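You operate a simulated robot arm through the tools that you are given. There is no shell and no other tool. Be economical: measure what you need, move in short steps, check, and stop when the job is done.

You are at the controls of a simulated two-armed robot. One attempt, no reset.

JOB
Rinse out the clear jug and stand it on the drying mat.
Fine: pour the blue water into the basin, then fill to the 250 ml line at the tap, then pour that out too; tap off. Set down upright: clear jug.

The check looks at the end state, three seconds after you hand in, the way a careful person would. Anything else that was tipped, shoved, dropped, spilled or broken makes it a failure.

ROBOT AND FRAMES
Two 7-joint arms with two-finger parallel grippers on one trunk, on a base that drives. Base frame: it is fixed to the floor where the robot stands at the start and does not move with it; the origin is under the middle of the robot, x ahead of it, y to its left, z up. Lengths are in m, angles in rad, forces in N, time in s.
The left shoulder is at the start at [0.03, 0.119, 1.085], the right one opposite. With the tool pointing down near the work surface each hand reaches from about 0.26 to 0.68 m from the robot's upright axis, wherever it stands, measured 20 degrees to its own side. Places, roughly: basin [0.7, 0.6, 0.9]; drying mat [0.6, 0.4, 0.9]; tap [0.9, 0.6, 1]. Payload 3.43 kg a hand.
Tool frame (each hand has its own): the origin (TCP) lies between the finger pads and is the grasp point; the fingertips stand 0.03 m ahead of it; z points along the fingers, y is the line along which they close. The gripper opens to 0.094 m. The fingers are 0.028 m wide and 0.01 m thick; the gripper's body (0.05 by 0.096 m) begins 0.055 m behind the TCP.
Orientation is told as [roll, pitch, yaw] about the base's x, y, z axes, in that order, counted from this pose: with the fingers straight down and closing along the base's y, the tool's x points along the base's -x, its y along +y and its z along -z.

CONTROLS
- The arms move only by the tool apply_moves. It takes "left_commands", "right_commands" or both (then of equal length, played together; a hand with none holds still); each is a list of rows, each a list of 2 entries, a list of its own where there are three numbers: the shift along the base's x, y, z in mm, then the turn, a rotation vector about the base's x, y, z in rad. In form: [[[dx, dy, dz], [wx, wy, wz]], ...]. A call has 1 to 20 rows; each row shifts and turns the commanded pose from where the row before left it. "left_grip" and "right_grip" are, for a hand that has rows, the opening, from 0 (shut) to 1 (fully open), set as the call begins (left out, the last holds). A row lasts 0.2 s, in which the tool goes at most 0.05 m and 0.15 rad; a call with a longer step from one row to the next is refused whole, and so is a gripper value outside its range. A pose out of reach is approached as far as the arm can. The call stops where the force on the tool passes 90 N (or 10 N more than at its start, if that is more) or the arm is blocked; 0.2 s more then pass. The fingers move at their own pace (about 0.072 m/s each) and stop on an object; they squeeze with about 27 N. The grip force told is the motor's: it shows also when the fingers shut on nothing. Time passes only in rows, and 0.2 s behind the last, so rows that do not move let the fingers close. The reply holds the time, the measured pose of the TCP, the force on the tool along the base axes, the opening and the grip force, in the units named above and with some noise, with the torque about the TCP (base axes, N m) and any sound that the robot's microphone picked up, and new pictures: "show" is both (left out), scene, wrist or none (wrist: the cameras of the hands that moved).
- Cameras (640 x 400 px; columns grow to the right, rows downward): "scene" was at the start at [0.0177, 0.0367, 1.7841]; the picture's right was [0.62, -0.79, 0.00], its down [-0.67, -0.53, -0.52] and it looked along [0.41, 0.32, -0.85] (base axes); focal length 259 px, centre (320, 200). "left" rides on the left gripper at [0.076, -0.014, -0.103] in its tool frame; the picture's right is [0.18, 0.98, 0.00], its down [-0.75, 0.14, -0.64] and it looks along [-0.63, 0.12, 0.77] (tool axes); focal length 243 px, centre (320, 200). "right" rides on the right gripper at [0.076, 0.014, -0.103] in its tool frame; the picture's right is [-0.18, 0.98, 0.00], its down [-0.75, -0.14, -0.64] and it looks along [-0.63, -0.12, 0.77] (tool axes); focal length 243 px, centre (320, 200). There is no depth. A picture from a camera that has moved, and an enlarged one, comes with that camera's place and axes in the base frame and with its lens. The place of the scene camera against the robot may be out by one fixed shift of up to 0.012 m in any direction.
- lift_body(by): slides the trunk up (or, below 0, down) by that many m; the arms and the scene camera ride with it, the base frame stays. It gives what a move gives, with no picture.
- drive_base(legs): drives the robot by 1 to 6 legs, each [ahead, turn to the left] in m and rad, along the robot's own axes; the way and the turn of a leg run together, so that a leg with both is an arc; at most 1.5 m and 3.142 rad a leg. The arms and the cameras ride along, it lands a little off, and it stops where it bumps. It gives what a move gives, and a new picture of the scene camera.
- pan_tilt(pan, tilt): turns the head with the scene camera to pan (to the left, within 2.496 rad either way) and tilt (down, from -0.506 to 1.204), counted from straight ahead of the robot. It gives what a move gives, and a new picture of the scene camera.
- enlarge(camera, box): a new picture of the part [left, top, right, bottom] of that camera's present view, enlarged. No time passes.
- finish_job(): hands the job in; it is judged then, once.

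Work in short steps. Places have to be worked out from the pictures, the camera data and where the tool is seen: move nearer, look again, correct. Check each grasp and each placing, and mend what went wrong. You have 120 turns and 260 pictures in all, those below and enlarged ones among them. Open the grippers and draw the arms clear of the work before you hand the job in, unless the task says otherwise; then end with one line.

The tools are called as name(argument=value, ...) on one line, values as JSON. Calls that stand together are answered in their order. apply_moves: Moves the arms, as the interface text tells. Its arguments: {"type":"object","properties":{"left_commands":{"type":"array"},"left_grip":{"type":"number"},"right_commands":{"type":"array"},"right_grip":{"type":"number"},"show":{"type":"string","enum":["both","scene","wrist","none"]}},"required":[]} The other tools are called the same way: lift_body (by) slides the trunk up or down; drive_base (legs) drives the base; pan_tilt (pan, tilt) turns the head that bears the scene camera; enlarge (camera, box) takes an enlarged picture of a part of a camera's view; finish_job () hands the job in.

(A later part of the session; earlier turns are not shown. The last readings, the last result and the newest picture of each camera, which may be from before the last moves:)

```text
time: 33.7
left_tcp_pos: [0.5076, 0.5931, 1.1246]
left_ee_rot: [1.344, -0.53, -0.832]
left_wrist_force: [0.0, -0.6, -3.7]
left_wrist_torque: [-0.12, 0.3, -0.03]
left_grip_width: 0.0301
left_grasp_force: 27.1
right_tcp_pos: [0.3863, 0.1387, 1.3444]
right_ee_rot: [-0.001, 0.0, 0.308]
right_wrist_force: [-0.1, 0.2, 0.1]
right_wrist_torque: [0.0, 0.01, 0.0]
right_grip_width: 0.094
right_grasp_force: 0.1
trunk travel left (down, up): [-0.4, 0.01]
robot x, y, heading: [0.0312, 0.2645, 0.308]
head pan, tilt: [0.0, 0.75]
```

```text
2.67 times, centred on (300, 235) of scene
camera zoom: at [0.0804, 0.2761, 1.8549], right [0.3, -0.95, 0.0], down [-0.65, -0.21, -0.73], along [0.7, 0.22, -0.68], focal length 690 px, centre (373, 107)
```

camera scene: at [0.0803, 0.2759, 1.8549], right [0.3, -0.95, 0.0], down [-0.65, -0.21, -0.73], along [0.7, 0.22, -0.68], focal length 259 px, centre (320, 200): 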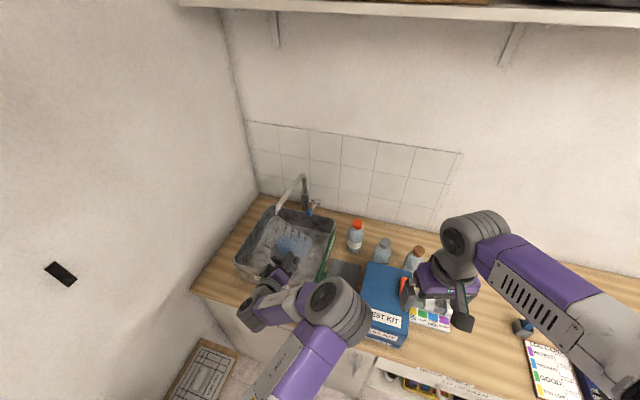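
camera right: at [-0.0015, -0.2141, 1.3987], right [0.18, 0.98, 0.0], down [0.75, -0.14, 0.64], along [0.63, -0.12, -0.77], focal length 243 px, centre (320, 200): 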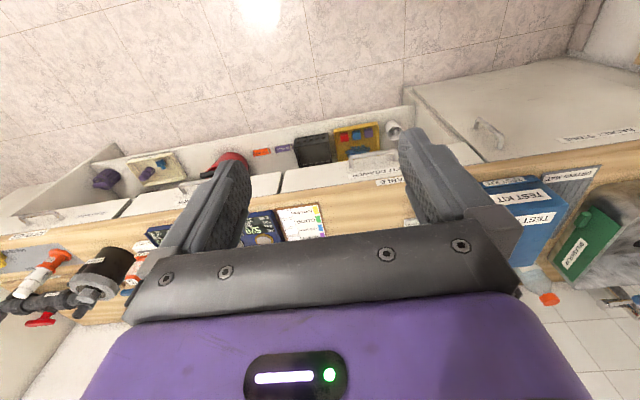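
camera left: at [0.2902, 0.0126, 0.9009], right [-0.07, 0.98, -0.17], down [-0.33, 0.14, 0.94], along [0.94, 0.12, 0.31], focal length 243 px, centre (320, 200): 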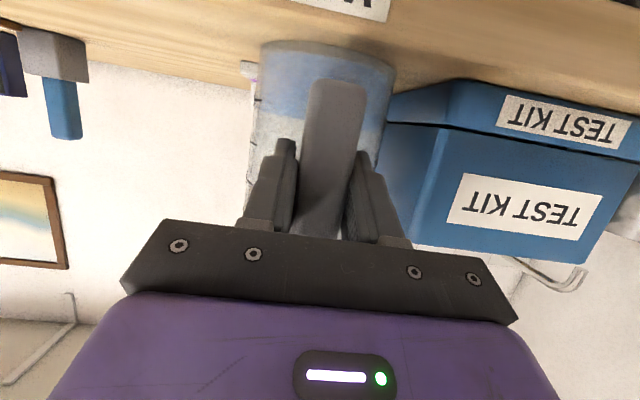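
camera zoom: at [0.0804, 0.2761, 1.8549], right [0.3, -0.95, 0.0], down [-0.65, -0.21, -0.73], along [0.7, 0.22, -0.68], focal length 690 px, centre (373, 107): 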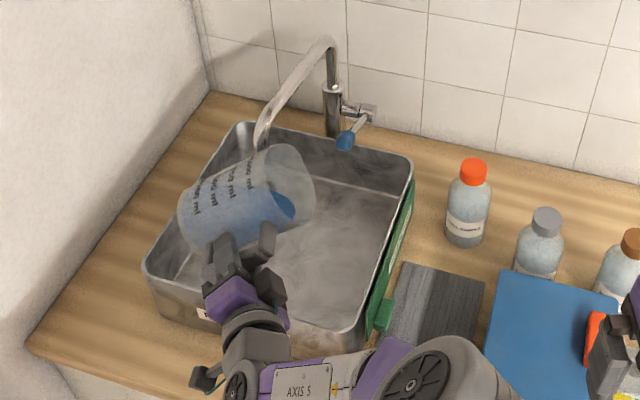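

No limit so far, mouth is over the middle of the basin. Continue the roll to pour.

apply_moves(left_commands=[[[0, 0, 0], [0.076, 0.024, 0]], [[0, 0, 0], [0.076, 0.024, 0]], [[0, 0, 0], [0.076, 0.024, 0]], [[0, 0, 0], [0.076, 0.024, 0]], [[0, 0, 0], [0.076, 0.024, 0]], [[0, 0, 0], [0.076, 0.024, 0]], [[0, 0, 0], [0.076, 0.024, 0]]], show="none")

enlarge(camera="scene", box=[220, 160, 380, 310])

```text
time: 35.3
left_tcp_pos: [0.5082, 0.5913, 1.126]
left_ee_rot: [1.568, -0.014, -0.892]
left_wrist_force: [0.3, -0.9, -1.5]
left_wrist_torque: [-0.07, 0.11, -0.02]
left_grip_width: 0.0302
left_grasp_force: 26.7
right_tcp_pos: [0.3863, 0.1397, 1.3461]
right_ee_rot: [-0.001, -0.002, 0.308]
right_wrist_force: [-0.5, 0.1, -0.2]
right_wrist_torque: [0.01, -0.02, 0.0]
right_grip_width: 0.0941
right_grasp_force: 0.1
trunk travel left (down, up): [-0.4, 0.01]
robot x, y, heading: [0.0333, 0.264, 0.306]
head pan, tilt: [0.0, 0.75]
```

```text
2.67 times, centred on (300, 235) of scene
camera zoom: at [0.08, 0.2758, 1.8549], right [0.3, -0.95, 0.0], down [-0.65, -0.21, -0.73], along [0.7, 0.22, -0.68], focal length 690 px, centre (373, 107)
```

zoom: 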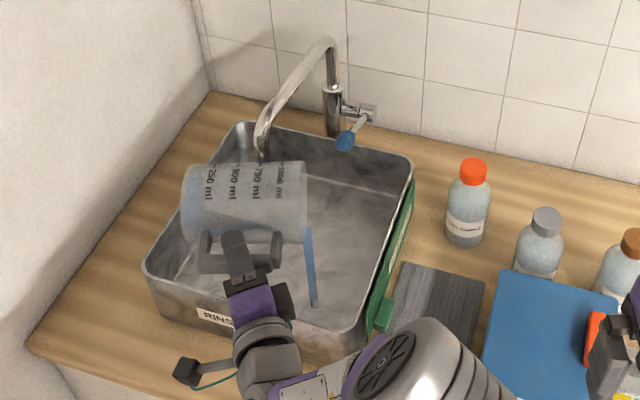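

It's pouring inside the basin. Continue the tilt to drain fully.

apply_moves(left_commands=[[[0, 0, 0], [0.076, 0.024, 0]], [[0, 0, 0], [0.076, 0.024, 0]], [[0, 0, 0], [0.076, 0.024, 0]], [[0, 0, 0], [0.076, 0.024, 0]], [[0, 0, 0], [0.076, 0.024, 0]], [[0, 0, 0], [0.076, 0.024, 0]], [[0, 0, 0], [0, 0, 0]], [[0, 0, 0], [0, 0, 0]], [[0, 0, 0], [0, 0, 0]], [[0, 0, 0], [0, 0, 0]]], show="none")

enlarge(camera="scene", box=[220, 160, 380, 310])

```text
time: 37.5
left_tcp_pos: [0.5045, 0.5765, 1.1524]
left_ee_rot: [1.749, 0.426, -0.853]
left_wrist_force: [-0.4, -0.8, -2.5]
left_wrist_torque: [-0.04, 0.08, 0.02]
left_grip_width: 0.03
left_grasp_force: 26.8
left hand out of reach, approached as far as the arm can: row 1, 2, 3, 4, 5, 6
right_tcp_pos: [0.3857, 0.1388, 1.3457]
right_ee_rot: [-0.001, -0.002, 0.306]
right_wrist_force: [0.0, 0.0, 0.0]
right_wrist_torque: [0.03, -0.02, 0.04]
right_grip_width: 0.0939
right_grasp_force: 0.1
trunk travel left (down, up): [-0.4, 0.01]
robot x, y, heading: [0.0309, 0.2686, 0.304]
head pan, tilt: [0.0, 0.75]
```

```text
2.67 times, centred on (300, 235) of scene
camera zoom: at [0.08, 0.2758, 1.8549], right [0.3, -0.95, 0.0], down [-0.65, -0.21, -0.73], along [0.7, 0.22, -0.68], focal length 690 px, centre (373, 107)
```

zoom: 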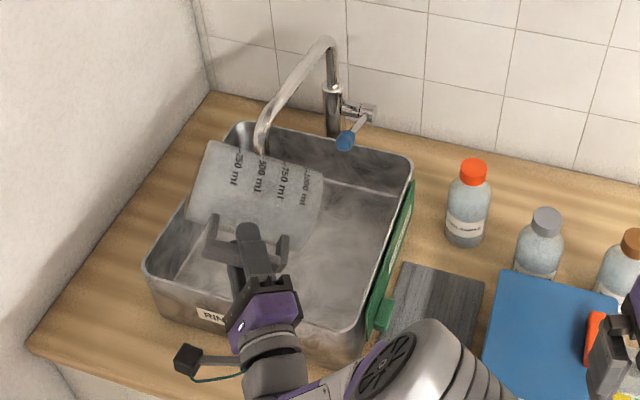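

The stream has stopped and the jug looks clear. I zoom in to check for leftover blue water.

enlarge(camera="scene", box=[260, 205, 310, 240])

apply_moves(left_commands=[[[0, 0, 0], [0, 0, 0]], [[0, 0, 0], [0, 0, 0]], [[0, 0, 0], [0, 0, 0]]], show="wrist")

```text
11.43 times, centred on (285, 222) of scene
camera zoom: at [0.08, 0.2758, 1.8549], right [0.3, -0.95, 0.0], down [-0.65, -0.21, -0.73], along [0.7, 0.22, -0.68], focal length 2955 px, centre (720, -57)
```

zoom: 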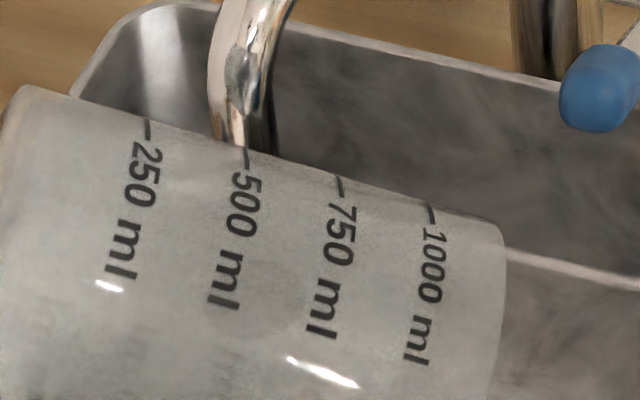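

```text
time: 38.3
left_tcp_pos: [0.5014, 0.5768, 1.1532]
left_ee_rot: [1.749, 0.428, -0.856]
left_wrist_force: [0.3, -0.4, -1.7]
left_wrist_torque: [-0.03, 0.06, -0.02]
left_grip_width: 0.0302
left_grasp_force: 26.9
right_tcp_pos: [0.3868, 0.1392, 1.3455]
right_ee_rot: [0.001, -0.002, 0.308]
right_wrist_force: [-0.5, -0.7, 0.8]
right_wrist_torque: [-0.02, 0.01, 0.05]
right_grip_width: 0.0941
right_grasp_force: 0.2
trunk travel left (down, up): [-0.4, 0.01]
robot x, y, heading: [0.0317, 0.2698, 0.306]
head pan, tilt: [0.0, 0.75]
camera left: at [0.3754, 0.574, 1.1541], right [0.02, -0.29, 0.96], down [-0.04, -0.96, -0.29], along [1.0, -0.03, -0.03], focal length 243 px, centre (320, 200)
```

left: 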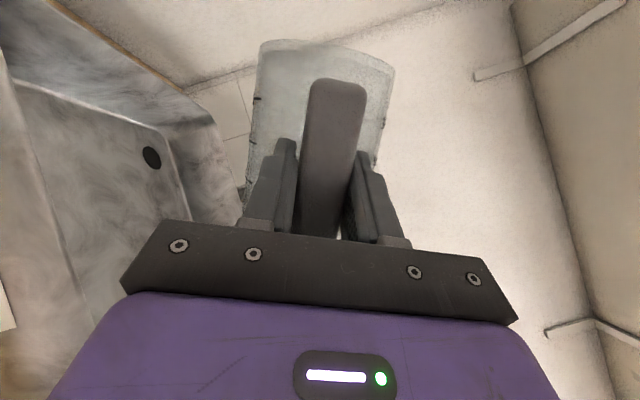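

Jug is empty. I roll it back upright in place.

apply_moves(left_commands=[[[0, 0, 0], [-0.095, -0.03, 0]], [[0, 0, 0], [-0.095, -0.03, 0]], [[0, 0, 0], [-0.095, -0.03, 0]], [[0, 0, 0], [-0.095, -0.03, 0]], [[0, 0, 0], [-0.095, -0.03, 0]], [[0, 0, 0], [-0.095, -0.03, 0]], [[0, 0, 0], [-0.095, -0.03, 0]], [[0, 0, 0], [-0.095, -0.03, 0]], [[0, 0, 0], [-0.095, -0.03, 0]], [[0, 0, 0], [-0.095, -0.03, 0]], [[0, 0, 0], [-0.095, -0.03, 0]], [[0, 0, 0], [-0.095, -0.03, 0]], [[0, 0, 0], [-0.095, -0.03, 0]], [[0, 0, 0], [-0.095, -0.03, 0]], [[0, 0, 0], [-0.095, -0.03, 0]], [[0, 0, 0], [-0.095, -0.03, 0]], [[0, 0, 0], [-0.095, -0.03, 0]], [[0, 0, 0], [-0.095, -0.03, 0]], [[0, 0, 0], [-0.095, -0.03, 0]]], show="scene")

```text
time: 42.3
left_tcp_pos: [0.5022, 0.5752, 1.1505]
left_ee_rot: [0.367, -1.174, -0.034]
left_wrist_force: [0.5, 0.2, -2.1]
left_wrist_torque: [-0.02, 0.09, 0.01]
left_grip_width: 0.0301
left_grasp_force: 27.2
right_tcp_pos: [0.3866, 0.1392, 1.3459]
right_ee_rot: [0.0, -0.001, 0.308]
right_wrist_force: [0.3, 0.6, 0.6]
right_wrist_torque: [0.02, -0.02, -0.03]
right_grip_width: 0.0942
right_grasp_force: 0.1
trunk travel left (down, up): [-0.4, 0.01]
robot x, y, heading: [0.0363, 0.2637, 0.311]
head pan, tilt: [0.0, 0.75]
camera scene: at [0.0799, 0.2763, 1.8549], right [0.3, -0.95, 0.0], down [-0.65, -0.21, -0.73], along [0.7, 0.22, -0.68], focal length 259 px, centre (320, 200)
```

scene: 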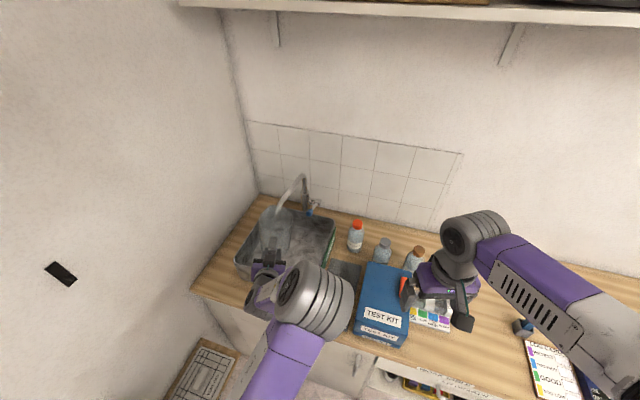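

Nearly upright (about 0.13 rad right tilt remaining). I correct this, pitch the jug forward by 0.45 rad so my wrist clears the rim, and move to the right-forward of the spout at height.

apply_moves(left_commands=[[[10, -13, 0], [-0.13, -0.049, 0]], [[15, -13, 0], [-0.03375, 0.107, 0]], [[15, -13, 0], [-0.03375, 0.107, 0]], [[15, -13, 0], [-0.03375, 0.107, 0]], [[15, -13, 0], [-0.03375, 0.107, 0]], [[15, 0, 0], [0, 0, 0]]], show="none")

enlarge(camera="scene", box=[220, 160, 380, 310])

```text
time: 43.7
left_tcp_pos: [0.5838, 0.514, 1.1516]
left_ee_rot: [0.006, -0.756, 0.302]
left_wrist_force: [-0.4, -0.1, -2.0]
left_wrist_torque: [-0.01, 0.06, 0.01]
left_grip_width: 0.0302
left_grasp_force: 27.0
left hand out of reach, approached as far as the arm can: row 5
right_tcp_pos: [0.3864, 0.1383, 1.3454]
right_ee_rot: [0.001, -0.001, 0.307]
right_wrist_force: [0.2, -1.3, 0.2]
right_wrist_torque: [0.01, 0.02, -0.05]
right_grip_width: 0.0944
right_grasp_force: 0.0
trunk travel left (down, up): [-0.4, 0.01]
robot x, y, heading: [0.0325, 0.2636, 0.308]
head pan, tilt: [0.0, 0.75]
```

```text
2.67 times, centred on (300, 235) of scene
camera zoom: at [0.0808, 0.2756, 1.8549], right [0.3, -0.95, 0.0], down [-0.65, -0.21, -0.73], along [0.7, 0.22, -0.68], focal length 690 px, centre (373, 107)
```

zoom: 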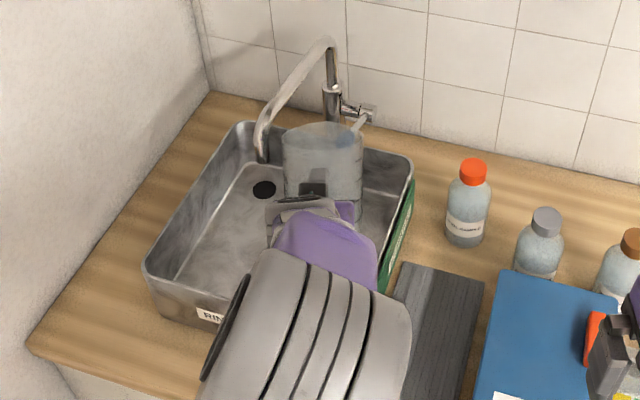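

Lower the jug into the basin to the right of the spout.

apply_moves(left_commands=[[[2, 0, -22], [0, 0, 0]], [[2, 0, -22], [0, 0, 0]], [[2, 0, -22], [0, 0, 0]], [[0, 0, -22], [0, 0, 0]], [[0, 0, -22], [0, 0, 0]]], show="wrist")

enlarge(camera="scene", box=[220, 160, 380, 310])

```text
time: 44.9
left_tcp_pos: [0.5901, 0.5124, 1.0423]
left_ee_rot: [0.006, -0.758, 0.306]
left_wrist_force: [0.0, 0.2, -0.6]
left_wrist_torque: [0.0, 0.08, -0.02]
left_grip_width: 0.0299
left_grasp_force: 27.3
right_tcp_pos: [0.386, 0.1387, 1.3447]
right_ee_rot: [-0.001, -0.002, 0.307]
right_wrist_force: [0.9, -0.3, -0.1]
right_wrist_torque: [0.01, 0.01, -0.01]
right_grip_width: 0.0939
right_grasp_force: 0.0
trunk travel left (down, up): [-0.4, 0.01]
robot x, y, heading: [0.0344, 0.2668, 0.303]
head pan, tilt: [0.0, 0.75]
camera left: at [0.4767, 0.461, 1.0626], right [-0.42, 0.9, -0.12], down [0.06, 0.16, 0.98], along [0.9, 0.41, -0.12], focal length 243 px, centre (320, 200)
```

left: 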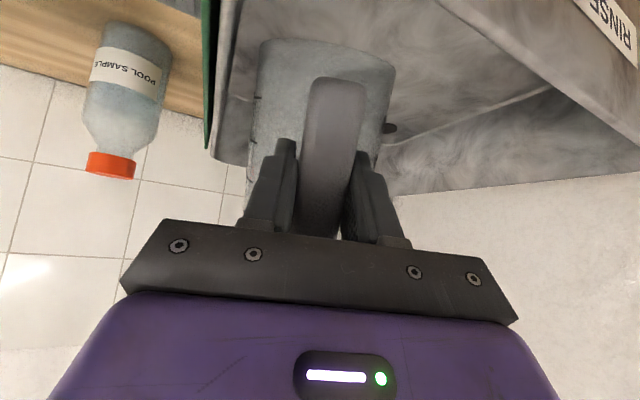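

```text
2.67 times, centred on (300, 235) of scene
camera zoom: at [0.0804, 0.2757, 1.8549], right [0.3, -0.95, 0.0], down [-0.65, -0.21, -0.73], along [0.7, 0.22, -0.68], focal length 690 px, centre (373, 107)
```

zoom: 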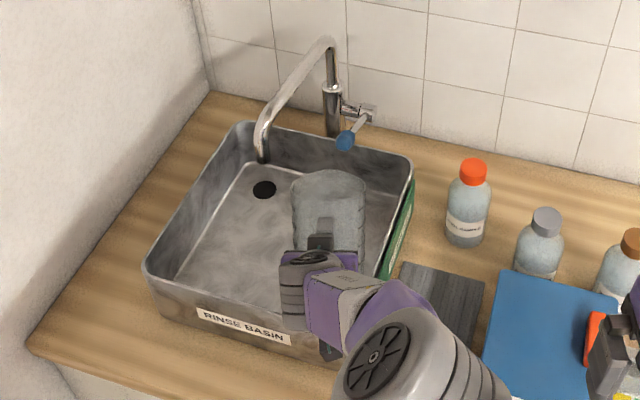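

Spout position confirmed by this view. I slide the jug left under the spout.

apply_moves(left_commands=[[[3, 20, 0], [0, 0, 0]], [[3, 20, 0], [0, 0, 0]], [[3, 20, 0], [0, 0, 0]], [[3, 20, 0], [0, 0, 0]], [[3, 20, 0], [0, 0, 0]]], show="wrist")

enlarge(camera="scene", box=[240, 160, 340, 240])

```text
time: 46.1
left_tcp_pos: [0.5698, 0.5705, 1.0793]
left_ee_rot: [0.005, -0.756, 0.304]
left_wrist_force: [-0.3, -0.4, -1.6]
left_wrist_torque: [-0.01, 0.09, -0.01]
left_grip_width: 0.0299
left_grasp_force: 26.8
left hand out of reach, approached as far as the arm can: row 1, 2, 3, 4, 5
right_tcp_pos: [0.3869, 0.1397, 1.3452]
right_ee_rot: [0.001, 0.0, 0.308]
right_wrist_force: [0.1, -0.3, -0.6]
right_wrist_torque: [0.04, 0.0, -0.01]
right_grip_width: 0.094
right_grasp_force: 0.2
trunk travel left (down, up): [-0.4, 0.01]
robot x, y, heading: [0.0354, 0.2664, 0.31]
head pan, tilt: [0.0, 0.75]
camera left: at [0.4563, 0.5188, 1.1008], right [-0.42, 0.9, -0.12], down [0.06, 0.16, 0.98], along [0.9, 0.41, -0.12], focal length 243 px, centre (320, 200)
```

left: 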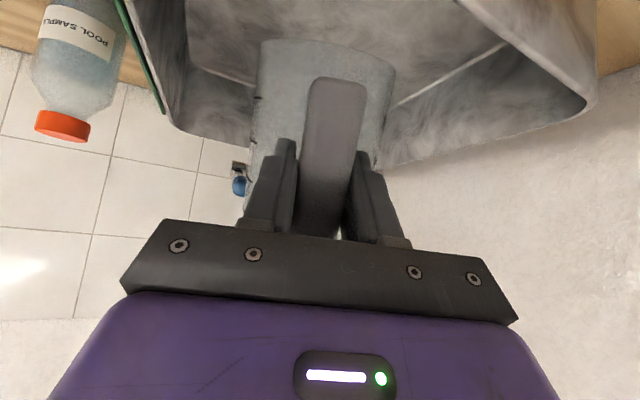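

```text
5.00 times, centred on (290, 200) of scene
camera zoom: at [0.0798, 0.276, 1.8549], right [0.3, -0.95, 0.0], down [-0.65, -0.21, -0.73], along [0.7, 0.22, -0.68], focal length 1293 px, centre (470, 200)
```

zoom: 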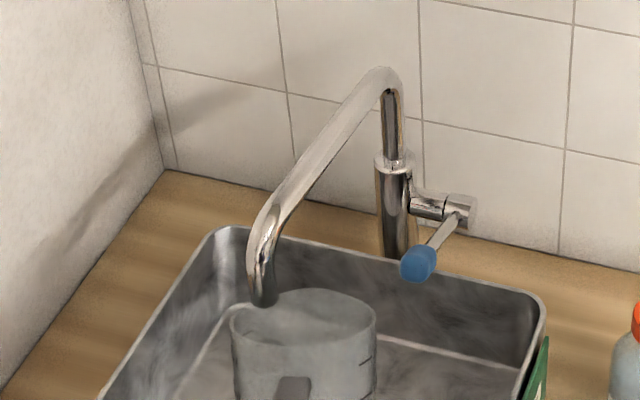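

The arm hit its reach limit and drifted up and back. I retreat right, raise the arm, and lower the trunk 0.1 m so the arm works at a better height.

apply_moves(left_commands=[[[5, -20, 0], [0, 0, 0]], [[5, -20, 0], [0, 0, 0]], [[5, -20, 0], [0, 0, 0]], [[0, 0, 22], [0, 0, 0]], [[0, 0, 22], [0, 0, 0]], [[0, 0, 22], [0, 0, 0]]], show="none")

lift_body(by=-0.1)

```text
time: 47.5
left_tcp_pos: [0.5852, 0.5094, 1.1443]
left_ee_rot: [0.007, -0.758, 0.301]
left_wrist_force: [-0.2, 0.3, -0.1]
left_wrist_torque: [-0.02, 0.05, 0.01]
left_grip_width: 0.0302
left_grasp_force: 27.2
right_tcp_pos: [0.386, 0.1393, 1.3452]
right_ee_rot: [0.001, -0.002, 0.307]
right_wrist_force: [0.3, -0.3, 0.4]
right_wrist_torque: [0.0, 0.0, -0.04]
right_grip_width: 0.0941
right_grasp_force: 0.0
trunk travel left (down, up): [-0.4, 0.01]
robot x, y, heading: [0.0339, 0.2636, 0.304]
head pan, tilt: [0.0, 0.75]
```

```text
time: 48.8
left_tcp_pos: [0.5847, 0.5086, 1.0444]
left_ee_rot: [0.005, -0.76, 0.304]
left_wrist_force: [-0.5, -0.2, -0.9]
left_wrist_torque: [-0.02, 0.04, -0.02]
left_grip_width: 0.0302
left_grasp_force: 27.1
right_tcp_pos: [0.3867, 0.1393, 1.2458]
right_ee_rot: [0.001, -0.002, 0.306]
right_wrist_force: [0.0, 0.3, -0.5]
right_wrist_torque: [0.0, 0.02, 0.0]
right_grip_width: 0.0942
right_grasp_force: 0.0
trunk travel left (down, up): [-0.3, 0.11]
robot x, y, heading: [0.0338, 0.266, 0.309]
head pan, tilt: [0.0, 0.75]
```

Retry the slide in smaller steps and watch for drift.

apply_moves(left_commands=[[[0, 15, -2], [0, 0, 0]], [[0, 15, -2], [0, 0, 0]], [[0, 15, -2], [0, 0, 0]]], show="none")

```text
time: 49.6
left_tcp_pos: [0.5845, 0.5537, 1.039]
left_ee_rot: [0.006, -0.758, 0.303]
left_wrist_force: [0.6, 0.0, -0.9]
left_wrist_torque: [-0.03, 0.07, -0.06]
left_grip_width: 0.0301
left_grasp_force: 27.0
right_tcp_pos: [0.3856, 0.1382, 1.2456]
right_ee_rot: [-0.001, -0.002, 0.307]
right_wrist_force: [-0.5, 0.7, -0.6]
right_wrist_torque: [0.02, -0.03, -0.01]
right_grip_width: 0.094
right_grasp_force: 0.1
trunk travel left (down, up): [-0.3, 0.11]
robot x, y, heading: [0.035, 0.2619, 0.306]
head pan, tilt: [0.0, 0.75]
```

Reachable now. Continue to beneath the spout.

apply_moves(left_commands=[[[5, 15, 0], [0, 0, 0]], [[5, 15, 0], [0, 0, 0]], [[5, 15, 0], [0, 0, 0]], [[5, 14, 0], [0, 0, 0]]], show="none")

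enlarge(camera="scene", box=[220, 140, 340, 240])

```text
time: 50.6
left_tcp_pos: [0.5914, 0.5918, 1.0461]
left_ee_rot: [0.006, -0.758, 0.302]
left_wrist_force: [-0.3, 0.5, -1.6]
left_wrist_torque: [0.01, 0.02, 0.0]
left_grip_width: 0.0303
left_grasp_force: 27.0
left hand out of reach, approached as far as the arm can: row 3, 4
right_tcp_pos: [0.3849, 0.1387, 1.246]
right_ee_rot: [0.002, -0.002, 0.307]
right_wrist_force: [0.2, -0.4, -1.2]
right_wrist_torque: [0.02, -0.02, 0.02]
right_grip_width: 0.0939
right_grasp_force: 0.1
trunk travel left (down, up): [-0.3, 0.11]
robot x, y, heading: [0.0316, 0.2635, 0.308]
head pan, tilt: [0.0, 0.75]
```

```text
4.00 times, centred on (280, 190) of scene
camera zoom: at [0.0801, 0.2758, 1.7549], right [0.3, -0.95, 0.0], down [-0.65, -0.21, -0.73], along [0.7, 0.22, -0.68], focal length 1034 px, centre (480, 240)
```

zoom: 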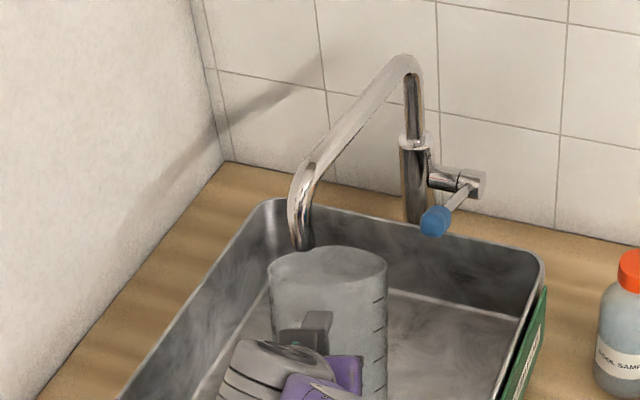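

The jug is now under the spout (stream about 2 cm left of rim centre). Before moving the right hand to the tap I check where the left elbow is.

pan_tilt(pan=-0.1, tilt=0.95)

```text
time: 51.4
left_tcp_pos: [0.5918, 0.5916, 1.0435]
left_ee_rot: [0.006, -0.758, 0.301]
left_wrist_force: [0.1, -1.0, -1.2]
left_wrist_torque: [-0.06, 0.06, -0.02]
left_grip_width: 0.0299
left_grasp_force: 26.5
right_tcp_pos: [0.3854, 0.1383, 1.2455]
right_ee_rot: [0.001, -0.001, 0.307]
right_wrist_force: [-0.3, -0.2, -0.2]
right_wrist_torque: [-0.03, 0.0, 0.02]
right_grip_width: 0.094
right_grasp_force: 0.2
trunk travel left (down, up): [-0.3, 0.11]
robot x, y, heading: [0.0363, 0.2652, 0.309]
head pan, tilt: [-0.099, 0.949]
camera scene: at [0.0721, 0.2658, 1.7394], right [0.21, -0.98, 0.0], down [-0.8, -0.17, -0.58], along [0.57, 0.12, -0.81], focal length 259 px, centre (320, 200)
```

scene: 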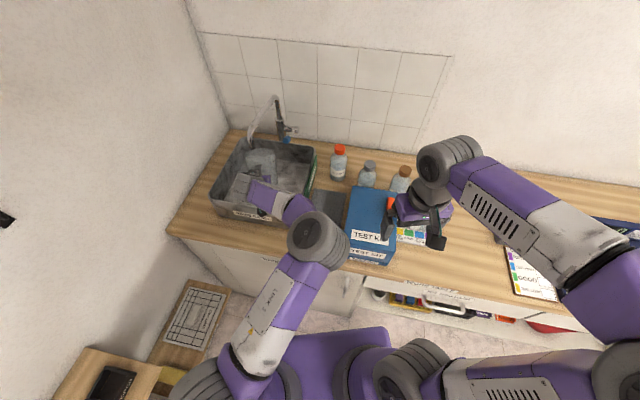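

The right side is open over the bottles. I pitch the right hand up toward horizontal while moving forward at height.

apply_moves(right_commands=[[[14, 4, 0], [0.0378, -0.119, 0]], [[14, 4, 0], [0.0378, -0.119, 0]], [[14, 4, 0], [0.0378, -0.119, 0]], [[14, 4, 0], [0.0378, -0.119, 0]], [[14, 4, 0], [0.0378, -0.119, 0]], [[14, 4, 0], [0.0378, -0.119, 0]], [[14, 4, 0], [0.0378, -0.119, 0]], [[14, 4, 0], [0.0378, -0.119, 0]], [[14, 4, 0], [0.0378, -0.119, 0]], [[14, 4, 0], [0.0378, -0.119, 0]]], right_grip=0.65, show="scene")

```text
time: 53.6
left_tcp_pos: [0.5951, 0.59, 1.0438]
left_ee_rot: [0.009, -0.759, 0.3]
left_wrist_force: [0.2, 0.1, -1.3]
left_wrist_torque: [0.0, 0.11, 0.01]
left_grip_width: 0.0297
left_grasp_force: 26.7
right_tcp_pos: [0.5244, 0.1739, 1.2514]
right_ee_rot: [0.006, -1.251, 0.303]
right_wrist_force: [-0.6, -0.4, -0.2]
right_wrist_torque: [0.01, 0.05, 0.06]
right_grip_width: 0.061
right_grasp_force: 0.1
right hand out of reach, approached as far as the arm can: row 8
trunk travel left (down, up): [-0.3, 0.11]
robot x, y, heading: [0.0354, 0.2617, 0.307]
head pan, tilt: [-0.099, 0.949]
camera scene: at [0.0756, 0.2629, 1.7392], right [0.21, -0.98, 0.0], down [-0.8, -0.17, -0.58], along [0.57, 0.12, -0.81], focal length 259 px, centre (320, 200)
```

scene: 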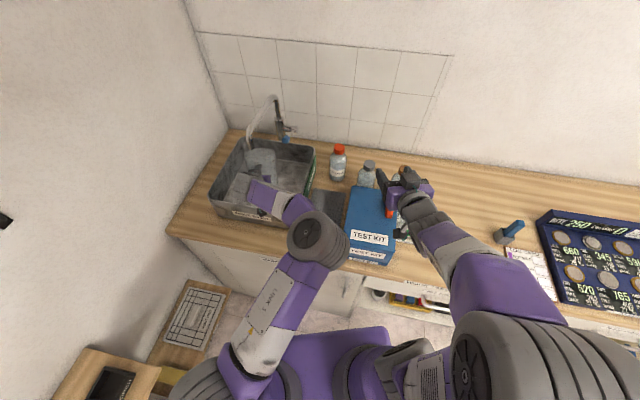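

Now roll the right hand so its fingers close vertically (one above, one below the knob), moving gradually left.

apply_moves(right_commands=[[[8, 8, -6], [-0.1175, -0.037, 0.041]], [[8, 8, -6], [-0.1175, -0.037, 0.041]], [[8, 8, -6], [-0.1175, -0.037, 0.041]], [[8, 8, -6], [-0.1175, -0.037, 0.041]], [[8, 8, -6], [-0.1175, -0.037, 0.041]], [[8, 8, -6], [-0.1175, -0.037, 0.041]], [[8, 8, -6], [-0.1175, -0.037, 0.041]], [[8, 8, -6], [-0.1175, -0.037, 0.041]], [[8, 8, -6], [-0.1175, -0.037, 0.041]], [[8, 8, -6], [-0.1175, -0.037, 0.041]], [[8, 8, -6], [-0.1175, -0.037, 0.041]], [[8, 8, -6], [-0.1175, -0.037, 0.041]]])

```text
time: 56.2
left_tcp_pos: [0.5904, 0.5974, 1.0384]
left_ee_rot: [0.01, -0.748, 0.309]
left_wrist_force: [0.6, 0.8, -1.9]
left_wrist_torque: [-0.02, 0.12, -0.02]
left_grip_width: 0.0299
left_grasp_force: 27.1
right_tcp_pos: [0.6201, 0.2672, 1.1853]
right_ee_rot: [-1.256, -0.019, 1.866]
right_wrist_force: [0.9, -0.4, 0.0]
right_wrist_torque: [0.0, 0.01, 0.02]
right_grip_width: 0.0612
right_grasp_force: 0.0
trunk travel left (down, up): [-0.3, 0.11]
robot x, y, heading: [0.0357, 0.2635, 0.304]
head pan, tilt: [-0.099, 0.949]
camera scene: at [0.0727, 0.2664, 1.7394], right [0.21, -0.98, 0.0], down [-0.8, -0.17, -0.58], along [0.57, 0.12, -0.81], focal length 259 px, centre (320, 200)
camera right: at [0.5456, 0.1649, 1.2042], right [-0.35, 0.1, -0.93], down [-0.76, 0.55, 0.35], along [0.55, 0.83, -0.11], focal length 243 px, centre (320, 200)
```

scene: 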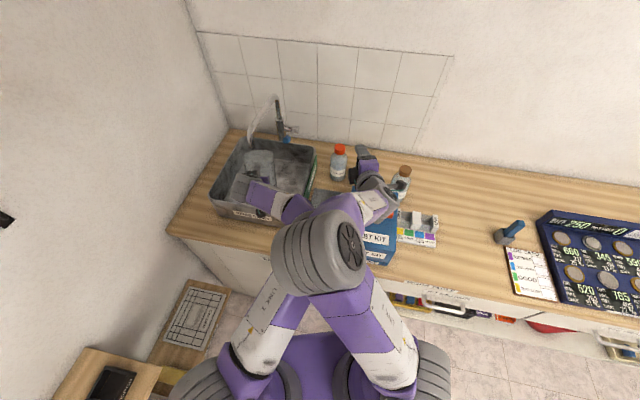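
right: 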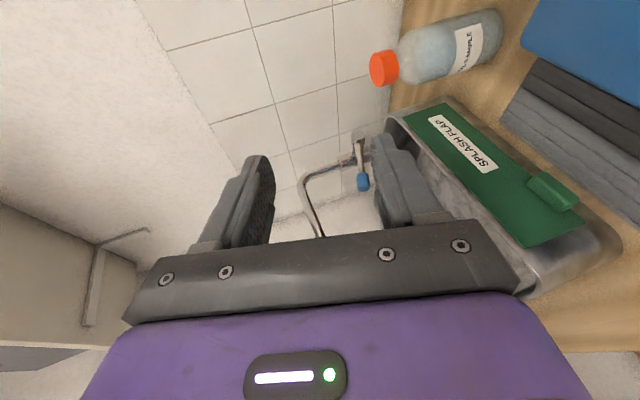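

The knob is seen between the fingers at about (0.81, 0.556, 1.06). I yaw the hand left a bit and approach halfway.

apply_moves(right_commands=[[[10, 18, -6], [0, 0, 0.07]], [[10, 18, -6], [0, 0, 0.07]], [[10, 18, -6], [0, 0, 0.07]], [[10, 18, -6], [0, 0, 0.07]], [[10, 18, -6], [0, 0, 0.07]], [[10, 18, -6], [0, 0, 0.05]]])

```text
time: 57.7
left_tcp_pos: [0.5835, 0.6055, 1.0235]
left_ee_rot: [0.047, -0.725, 0.293]
left_wrist_force: [0.3, 1.3, -1.6]
left_wrist_torque: [-0.01, 0.06, -0.01]
left_grip_width: 0.0298
left_grasp_force: 27.2
right_tcp_pos: [0.6783, 0.3721, 1.2261]
right_ee_rot: [-1.403, -0.096, 2.272]
right_wrist_force: [-1.1, 0.1, 0.5]
right_wrist_torque: [-0.03, 0.01, 0.01]
right_grip_width: 0.0611
right_grasp_force: 0.0
trunk travel left (down, up): [-0.3, 0.11]
robot x, y, heading: [0.0363, 0.2654, 0.31]
head pan, tilt: [-0.099, 0.949]
stopped in row 6 (right hand): the arm was blocked; the commanded pose is now the measured one
camera scene: at [0.0719, 0.2654, 1.7394], right [0.21, -0.98, 0.0], down [-0.8, -0.17, -0.58], along [0.57, 0.12, -0.81], focal length 259 px, centre (320, 200)
camera right: at [0.65, 0.2477, 1.2232], right [-0.31, 0.1, -0.95], down [-0.93, 0.16, 0.32], along [0.19, 0.98, 0.05], focal length 243 px, centre (320, 200)
```

scene: 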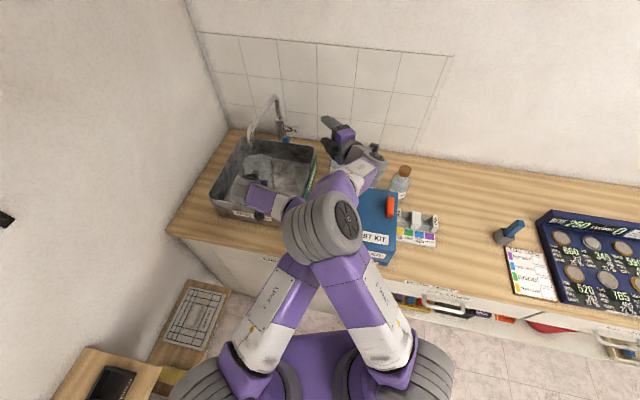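
right: 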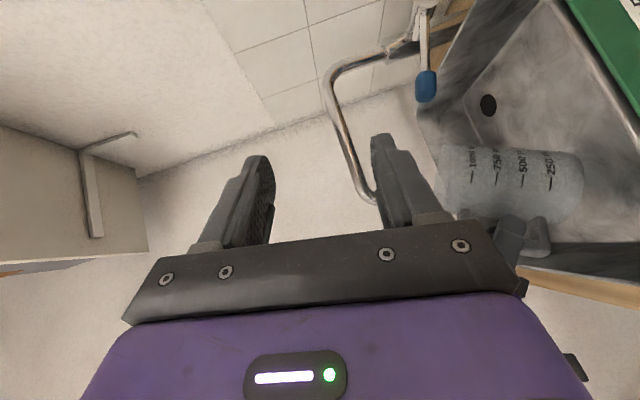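

The elbows collided with this hand roll and the left arm was nudged a little. I back the right hand out along the same path and undo the roll; I'll grip the knob laterally with the hand pitched down instead.

apply_moves(right_commands=[[[-10, -18, 0], [0, 0, -0.07]], [[-10, -18, 0], [0, 0, -0.07]], [[-10, -18, 0], [0, 0, -0.07]], [[-10, -18, 0], [0, 0, -0.07]], [[-10, -18, 0], [0, 0, -0.07]], [[-10, -18, 0], [0, 0, -0.05]]], show="scene")

```text
time: 59.1
left_tcp_pos: [0.5823, 0.6062, 1.0226]
left_ee_rot: [0.046, -0.722, 0.294]
left_wrist_force: [-0.9, -0.2, -0.6]
left_wrist_torque: [-0.05, 0.04, 0.01]
left_grip_width: 0.0302
left_grasp_force: 26.8
right_tcp_pos: [0.6184, 0.2645, 1.2229]
right_ee_rot: [-1.394, -0.095, 1.873]
right_wrist_force: [-0.2, -0.1, 0.9]
right_wrist_torque: [0.02, 0.0, 0.0]
right_grip_width: 0.0612
right_grasp_force: 0.0
trunk travel left (down, up): [-0.3, 0.11]
robot x, y, heading: [0.0363, 0.2636, 0.308]
head pan, tilt: [-0.099, 0.949]
camera scene: at [0.0716, 0.2657, 1.7394], right [0.21, -0.98, 0.0], down [-0.8, -0.17, -0.58], along [0.57, 0.12, -0.81], focal length 259 px, centre (320, 200)
```

scene: 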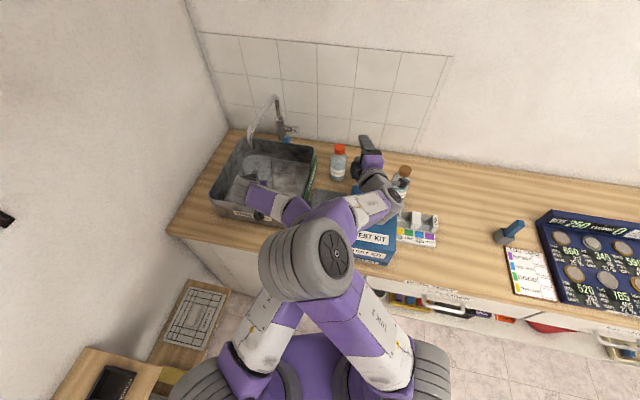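

Continue undoing: reverse the roll and move back to the right.

apply_moves(right_commands=[[[-8, -8, 3], [0.1175, 0.037, -0.041]], [[-8, -8, 3], [0.1175, 0.037, -0.041]], [[-8, -8, 3], [0.1175, 0.037, -0.041]], [[-8, -8, 3], [0.1175, 0.037, -0.041]], [[-8, -8, 3], [0.1175, 0.037, -0.041]], [[-8, -8, 3], [0.1175, 0.037, -0.041]], [[-8, -8, 3], [0.1175, 0.037, -0.041]], [[-8, -8, 3], [0.1175, 0.037, -0.041]], [[-8, -8, 3], [0.1175, 0.037, -0.041]], [[-8, -8, 3], [0.1175, 0.037, -0.041]], [[-8, -8, 3], [0.1175, 0.037, -0.041]], [[-8, -8, 3], [0.1175, 0.037, -0.041]]], show="scene")

```text
time: 61.7
left_tcp_pos: [0.5827, 0.6055, 1.0223]
left_ee_rot: [0.045, -0.723, 0.295]
left_wrist_force: [-0.1, 0.5, -1.2]
left_wrist_torque: [-0.02, 0.05, 0.01]
left_grip_width: 0.0301
left_grasp_force: 27.2
right_tcp_pos: [0.5233, 0.1659, 1.2594]
right_ee_rot: [0.11, -1.264, 0.033]
right_wrist_force: [-0.3, -0.6, 0.6]
right_wrist_torque: [0.03, 0.04, 0.01]
right_grip_width: 0.0612
right_grasp_force: 0.0
trunk travel left (down, up): [-0.3, 0.11]
robot x, y, heading: [0.037, 0.2671, 0.302]
head pan, tilt: [-0.099, 0.949]
camera scene: at [0.0717, 0.2653, 1.7394], right [0.21, -0.98, 0.0], down [-0.8, -0.17, -0.58], along [0.57, 0.12, -0.81], focal length 259 px, centre (320, 200)
```

scene: 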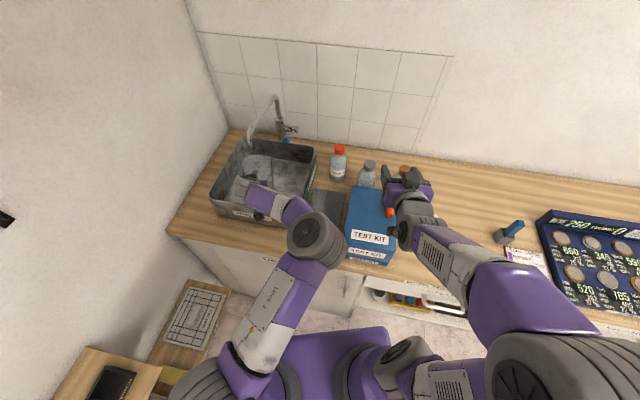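

Arms are separated again. I now approach with the hand pitched down about 45°, no roll, watching the elbow.

apply_moves(right_commands=[[[16, 24, -3], [-0.01, 0.05, 0.03]], [[16, 24, -3], [-0.01, 0.05, 0.03]], [[16, 24, -3], [-0.01, 0.05, 0.03]], [[16, 24, -3], [-0.01, 0.05, 0.03]], [[16, 24, -3], [-0.01, 0.05, 0.03]], [[16, 24, -3], [-0.01, 0.05, 0.03]], [[16, 24, -3], [-0.01, 0.05, 0.03]], [[16, 24, -3], [-0.01, 0.05, 0.03]]])

```text
time: 63.5
left_tcp_pos: [0.5838, 0.6069, 1.0226]
left_ee_rot: [0.045, -0.721, 0.297]
left_wrist_force: [0.2, 0.3, -1.2]
left_wrist_torque: [-0.01, 0.09, 0.0]
left_grip_width: 0.03
left_grasp_force: 27.5
right_tcp_pos: [0.6535, 0.36, 1.2351]
right_ee_rot: [0.081, -0.855, 0.305]
right_wrist_force: [0.2, -0.1, 0.6]
right_wrist_torque: [0.0, -0.02, -0.01]
right_grip_width: 0.0612
right_grasp_force: 0.1
trunk travel left (down, up): [-0.3, 0.11]
robot x, y, heading: [0.0378, 0.2636, 0.301]
head pan, tilt: [-0.099, 0.949]
camera scene: at [0.0732, 0.2667, 1.7393], right [0.21, -0.98, 0.0], down [-0.8, -0.17, -0.58], along [0.57, 0.12, -0.81], focal length 259 px, centre (320, 200)
camera right: at [0.5295, 0.3281, 1.2461], right [-0.24, 0.95, 0.19], down [0.08, -0.18, 0.98], along [0.97, 0.25, -0.03], focal length 243 px, centre (320, 200)
```

scene: 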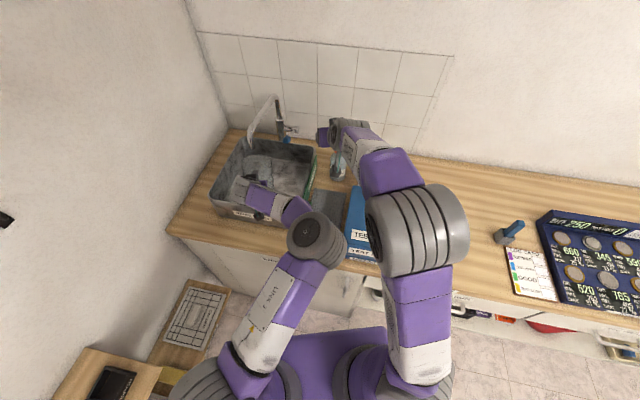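
right: 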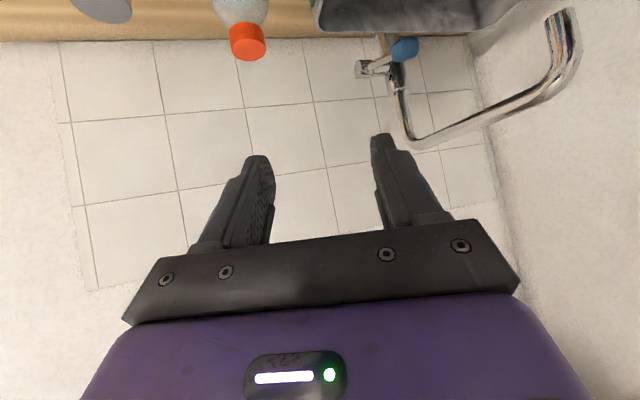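

The knob again resolves to (0.811, 0.56, 1.055). Continue the approach half-way and watch elbows.

apply_moves(right_commands=[[[12, 20, -8], [0, 0, 0]], [[12, 20, -8], [0, 0, 0]], [[12, 20, -8], [0, 0, 0]], [[12, 20, -8], [0, 0, 0]], [[12, 20, -8], [0, 0, 0]]])

```text
time: 64.9
left_tcp_pos: [0.5839, 0.6076, 1.0198]
left_ee_rot: [0.043, -0.718, 0.297]
left_wrist_force: [0.4, 1.2, -1.9]
left_wrist_torque: [-0.04, 0.08, -0.02]
left_grip_width: 0.0298
left_grasp_force: 27.1
right_tcp_pos: [0.7024, 0.4647, 1.2748]
right_ee_rot: [0.264, -0.943, 0.18]
right_wrist_force: [0.9, 1.4, -0.1]
right_wrist_torque: [0.01, 0.01, 0.04]
right_grip_width: 0.0614
right_grasp_force: 0.0
trunk travel left (down, up): [-0.3, 0.11]
robot x, y, heading: [0.035, 0.2646, 0.304]
head pan, tilt: [-0.099, 0.949]
stopped in row 5 (right hand): the arm was blocked; the commanded pose is now the measured one
camera scene: at [0.0729, 0.2655, 1.7394], right [0.21, -0.98, 0.0], down [-0.8, -0.17, -0.58], along [0.57, 0.12, -0.81], focal length 259 px, centre (320, 200)
camera right: at [0.579, 0.4305, 1.2756], right [-0.27, 0.92, 0.3], down [0.02, -0.3, 0.95], along [0.96, 0.26, 0.06], focal length 243 px, centre (320, 200)
```

scene: 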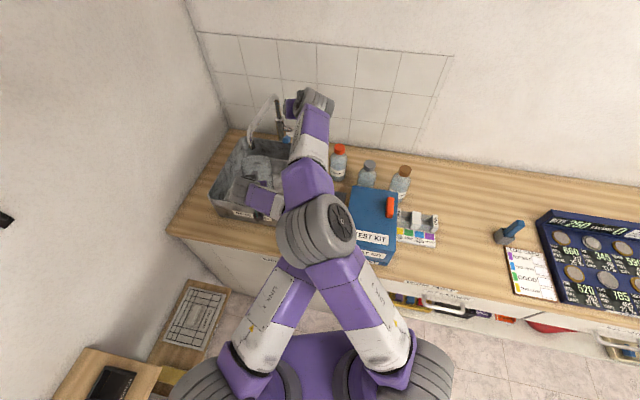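
right: 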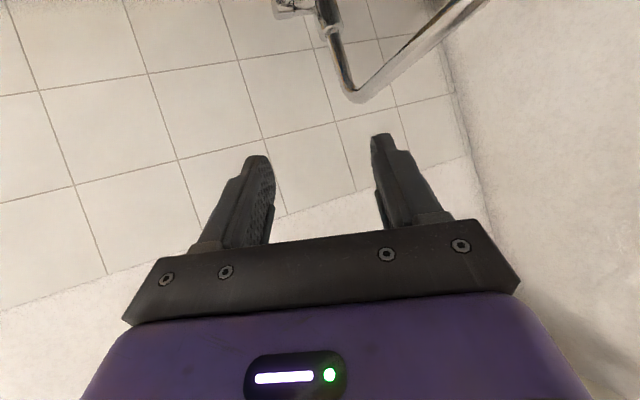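

The right elbow swings onto the left one again. I retract the right hand, then I'll re-orient the left hand to hold the jug from the left side so its elbow moves outward.

apply_moves(right_commands=[[[-16, -24, 0], [-0.02, 0.01, 0.015]], [[-16, -24, 0], [-0.02, 0.01, 0.015]], [[-16, -24, 0], [-0.02, 0.01, 0.015]], [[-16, -24, 0], [-0.02, 0.01, 0.015]], [[-16, -24, 0], [-0.02, 0.01, 0.015]], [[-16, -24, 0], [-0.02, 0.01, 0.015]], [[-16, -24, 0], [-0.02, 0.01, 0.015]], [[-16, -24, 0], [-0.02, 0, 0]], [[-16, -30, 0], [-0.02, 0, 0]], [[-16, -30, 0], [-0.02, 0, 0]], [[-16, -30, 0], [-0.02, 0, 0]]], show="none")

apply_moves(left_commands=[[[0, 11, 2], [0, 0, -0.1]], [[0, 11, 2], [0, 0, -0.1]], [[0, 11, 2], [0, 0, -0.1]], [[0, 11, 2], [0, 0, -0.1]], [[0, 11, 2], [0, 0, -0.1]], [[0, 11, 2], [0, 0, -0.1]], [[0, 11, 2], [0, 0, -0.1]]], show="scene")

```text
time: 67.3
left_tcp_pos: [0.5812, 0.6076, 1.0196]
left_ee_rot: [0.044, -0.718, 0.302]
left_wrist_force: [-1.1, -0.3, -1.9]
left_wrist_torque: [-0.04, 0.05, -0.01]
left_grip_width: 0.0298
left_grasp_force: 27.7
right_tcp_pos: [0.5261, 0.1814, 1.2709]
right_ee_rot: [-0.03, -0.795, 0.502]
right_wrist_force: [-0.6, -0.5, -0.4]
right_wrist_torque: [0.0, 0.01, 0.04]
right_grip_width: 0.0612
right_grasp_force: 0.0
trunk travel left (down, up): [-0.3, 0.11]
robot x, y, heading: [0.0389, 0.2647, 0.31]
head pan, tilt: [-0.099, 0.949]
```

```text
time: 68.9
left_tcp_pos: [0.5824, 0.609, 1.0203]
left_ee_rot: [0.043, -0.717, 0.302]
left_wrist_force: [-0.4, 0.2, -1.9]
left_wrist_torque: [0.0, 0.05, 0.0]
left_grip_width: 0.03
left_grasp_force: 26.9
left hand out of reach, approached as far as the arm can: row 1, 2, 3, 4, 5, 6, 7
right_tcp_pos: [0.526, 0.1823, 1.2717]
right_ee_rot: [-0.029, -0.795, 0.507]
right_wrist_force: [-0.8, 0.6, 0.1]
right_wrist_torque: [-0.02, -0.03, -0.05]
right_grip_width: 0.061
right_grasp_force: 0.0
trunk travel left (down, up): [-0.3, 0.11]
robot x, y, heading: [0.0326, 0.2652, 0.311]
head pan, tilt: [-0.099, 0.949]
camera scene: at [0.0721, 0.2657, 1.7394], right [0.21, -0.98, 0.0], down [-0.8, -0.17, -0.58], along [0.57, 0.12, -0.81], focal length 259 px, centre (320, 200)
```

scene: 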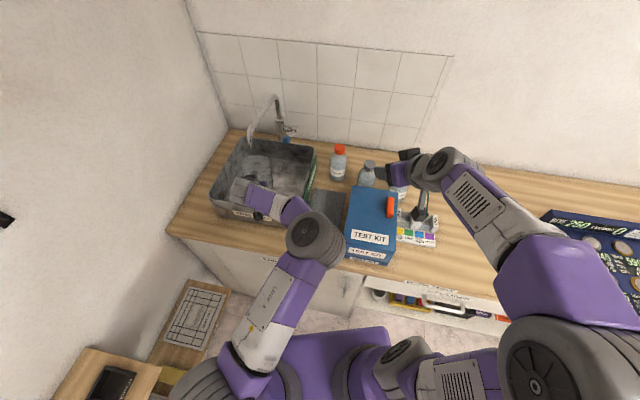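

The left arm is at its joint limits there. Better: reposition the base (a bit left and turned more left) so both hands reach straight ahead. First slide the jug out from the spout and raise it.

apply_moves(left_commands=[[[3, -20, 0], [0, 0, 0]], [[3, -20, 0], [0, 0, 0]], [[0, -20, 0], [0, 0, 0]], [[0, -20, 0], [0, 0, 0]], [[0, -10, 15], [0, 0, 0]], [[0, 0, 20], [0, 0, 0]]], show="none")

lift_body(by=0.1)

enlarge(camera="scene", box=[160, 60, 480, 260])

```text
time: 70.3
left_tcp_pos: [0.5865, 0.5218, 1.0545]
left_ee_rot: [0.048, -0.714, 0.302]
left_wrist_force: [-0.4, -1.1, -1.7]
left_wrist_torque: [-0.02, 0.05, 0.04]
left_grip_width: 0.03
left_grasp_force: 27.1
right_tcp_pos: [0.5277, 0.1822, 1.2726]
right_ee_rot: [-0.028, -0.796, 0.505]
right_wrist_force: [-1.0, -0.5, -0.5]
right_wrist_torque: [0.02, 0.01, 0.02]
right_grip_width: 0.0611
right_grasp_force: 0.1
trunk travel left (down, up): [-0.3, 0.11]
robot x, y, heading: [0.0346, 0.2658, 0.309]
head pan, tilt: [-0.099, 0.949]
```

```text
time: 71.6
left_tcp_pos: [0.5853, 0.5212, 1.1525]
left_ee_rot: [0.048, -0.715, 0.3]
left_wrist_force: [-0.2, 0.4, -1.3]
left_wrist_torque: [-0.03, 0.09, 0.0]
left_grip_width: 0.03
left_grasp_force: 27.5
right_tcp_pos: [0.5278, 0.1814, 1.3716]
right_ee_rot: [-0.03, -0.793, 0.506]
right_wrist_force: [0.9, 0.0, 0.1]
right_wrist_torque: [-0.01, -0.02, 0.0]
right_grip_width: 0.061
right_grasp_force: 0.0
trunk travel left (down, up): [-0.4, 0.01]
robot x, y, heading: [0.0345, 0.2612, 0.305]
head pan, tilt: [-0.099, 0.949]
```

```text
2.00 times, centred on (320, 160) of scene
camera zoom: at [0.0722, 0.2657, 1.8392], right [0.21, -0.98, 0.0], down [-0.8, -0.17, -0.58], along [0.57, 0.12, -0.81], focal length 517 px, centre (320, 280)
```

zoom: 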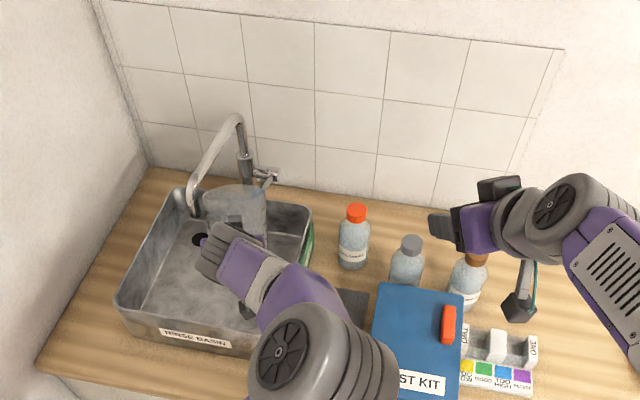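

Untilt the jug for clearance while pulling back slightly, then drive back and reposition.

apply_moves(left_commands=[[[-10, -3, 0], [0.03375, -0.107, 0]], [[-10, -3, 0], [0.03375, -0.107, 0]], [[-10, -3, 0], [0.03375, -0.107, 0]], [[-10, -3, 0], [0.03375, -0.107, 0]]], show="none")

drive_base(legs=[[-0.25, 0], [0, 0.235]])

```text
time: 72.6
left_tcp_pos: [0.5457, 0.51, 1.1528]
left_ee_rot: [0.059, -1.164, 0.288]
left_wrist_force: [-0.3, 0.0, -1.1]
left_wrist_torque: [-0.06, 0.06, -0.01]
left_grip_width: 0.03
left_grasp_force: 26.9
right_tcp_pos: [0.5272, 0.1833, 1.3722]
right_ee_rot: [-0.03, -0.793, 0.506]
right_wrist_force: [0.5, -0.1, 0.3]
right_wrist_torque: [0.03, -0.01, -0.01]
right_grip_width: 0.0607
right_grasp_force: 0.1
trunk travel left (down, up): [-0.4, 0.01]
robot x, y, heading: [0.0354, 0.2654, 0.306]
head pan, tilt: [-0.099, 0.949]
```

```text
time: 75.2
left_tcp_pos: [0.2392, 0.5477, 1.1512]
left_ee_rot: [0.052, -1.164, 0.533]
left_wrist_force: [-0.6, -0.6, -1.3]
left_wrist_torque: [-0.07, 0.07, 0.03]
left_grip_width: 0.0299
left_grasp_force: 27.2
right_tcp_pos: [0.2961, 0.2244, 1.3722]
right_ee_rot: [-0.029, -0.794, 0.741]
right_wrist_force: [0.1, -0.4, 0.4]
right_wrist_torque: [0.01, 0.01, 0.04]
right_grip_width: 0.061
right_grasp_force: 0.1
trunk travel left (down, up): [-0.4, 0.01]
robot x, y, heading: [-0.2027, 0.1879, 0.545]
head pan, tilt: [-0.099, 0.949]
camera scene: at [-0.1674, 0.2, 1.8394], right [0.43, -0.9, 0.0], down [-0.73, -0.35, -0.58], along [0.53, 0.25, -0.81], focal length 259 px, centre (320, 200)
```

scene: 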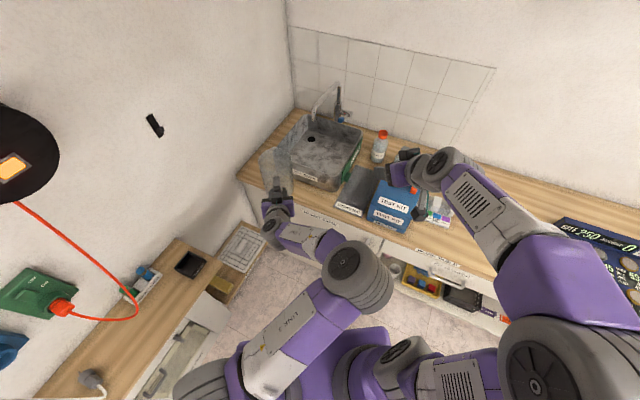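

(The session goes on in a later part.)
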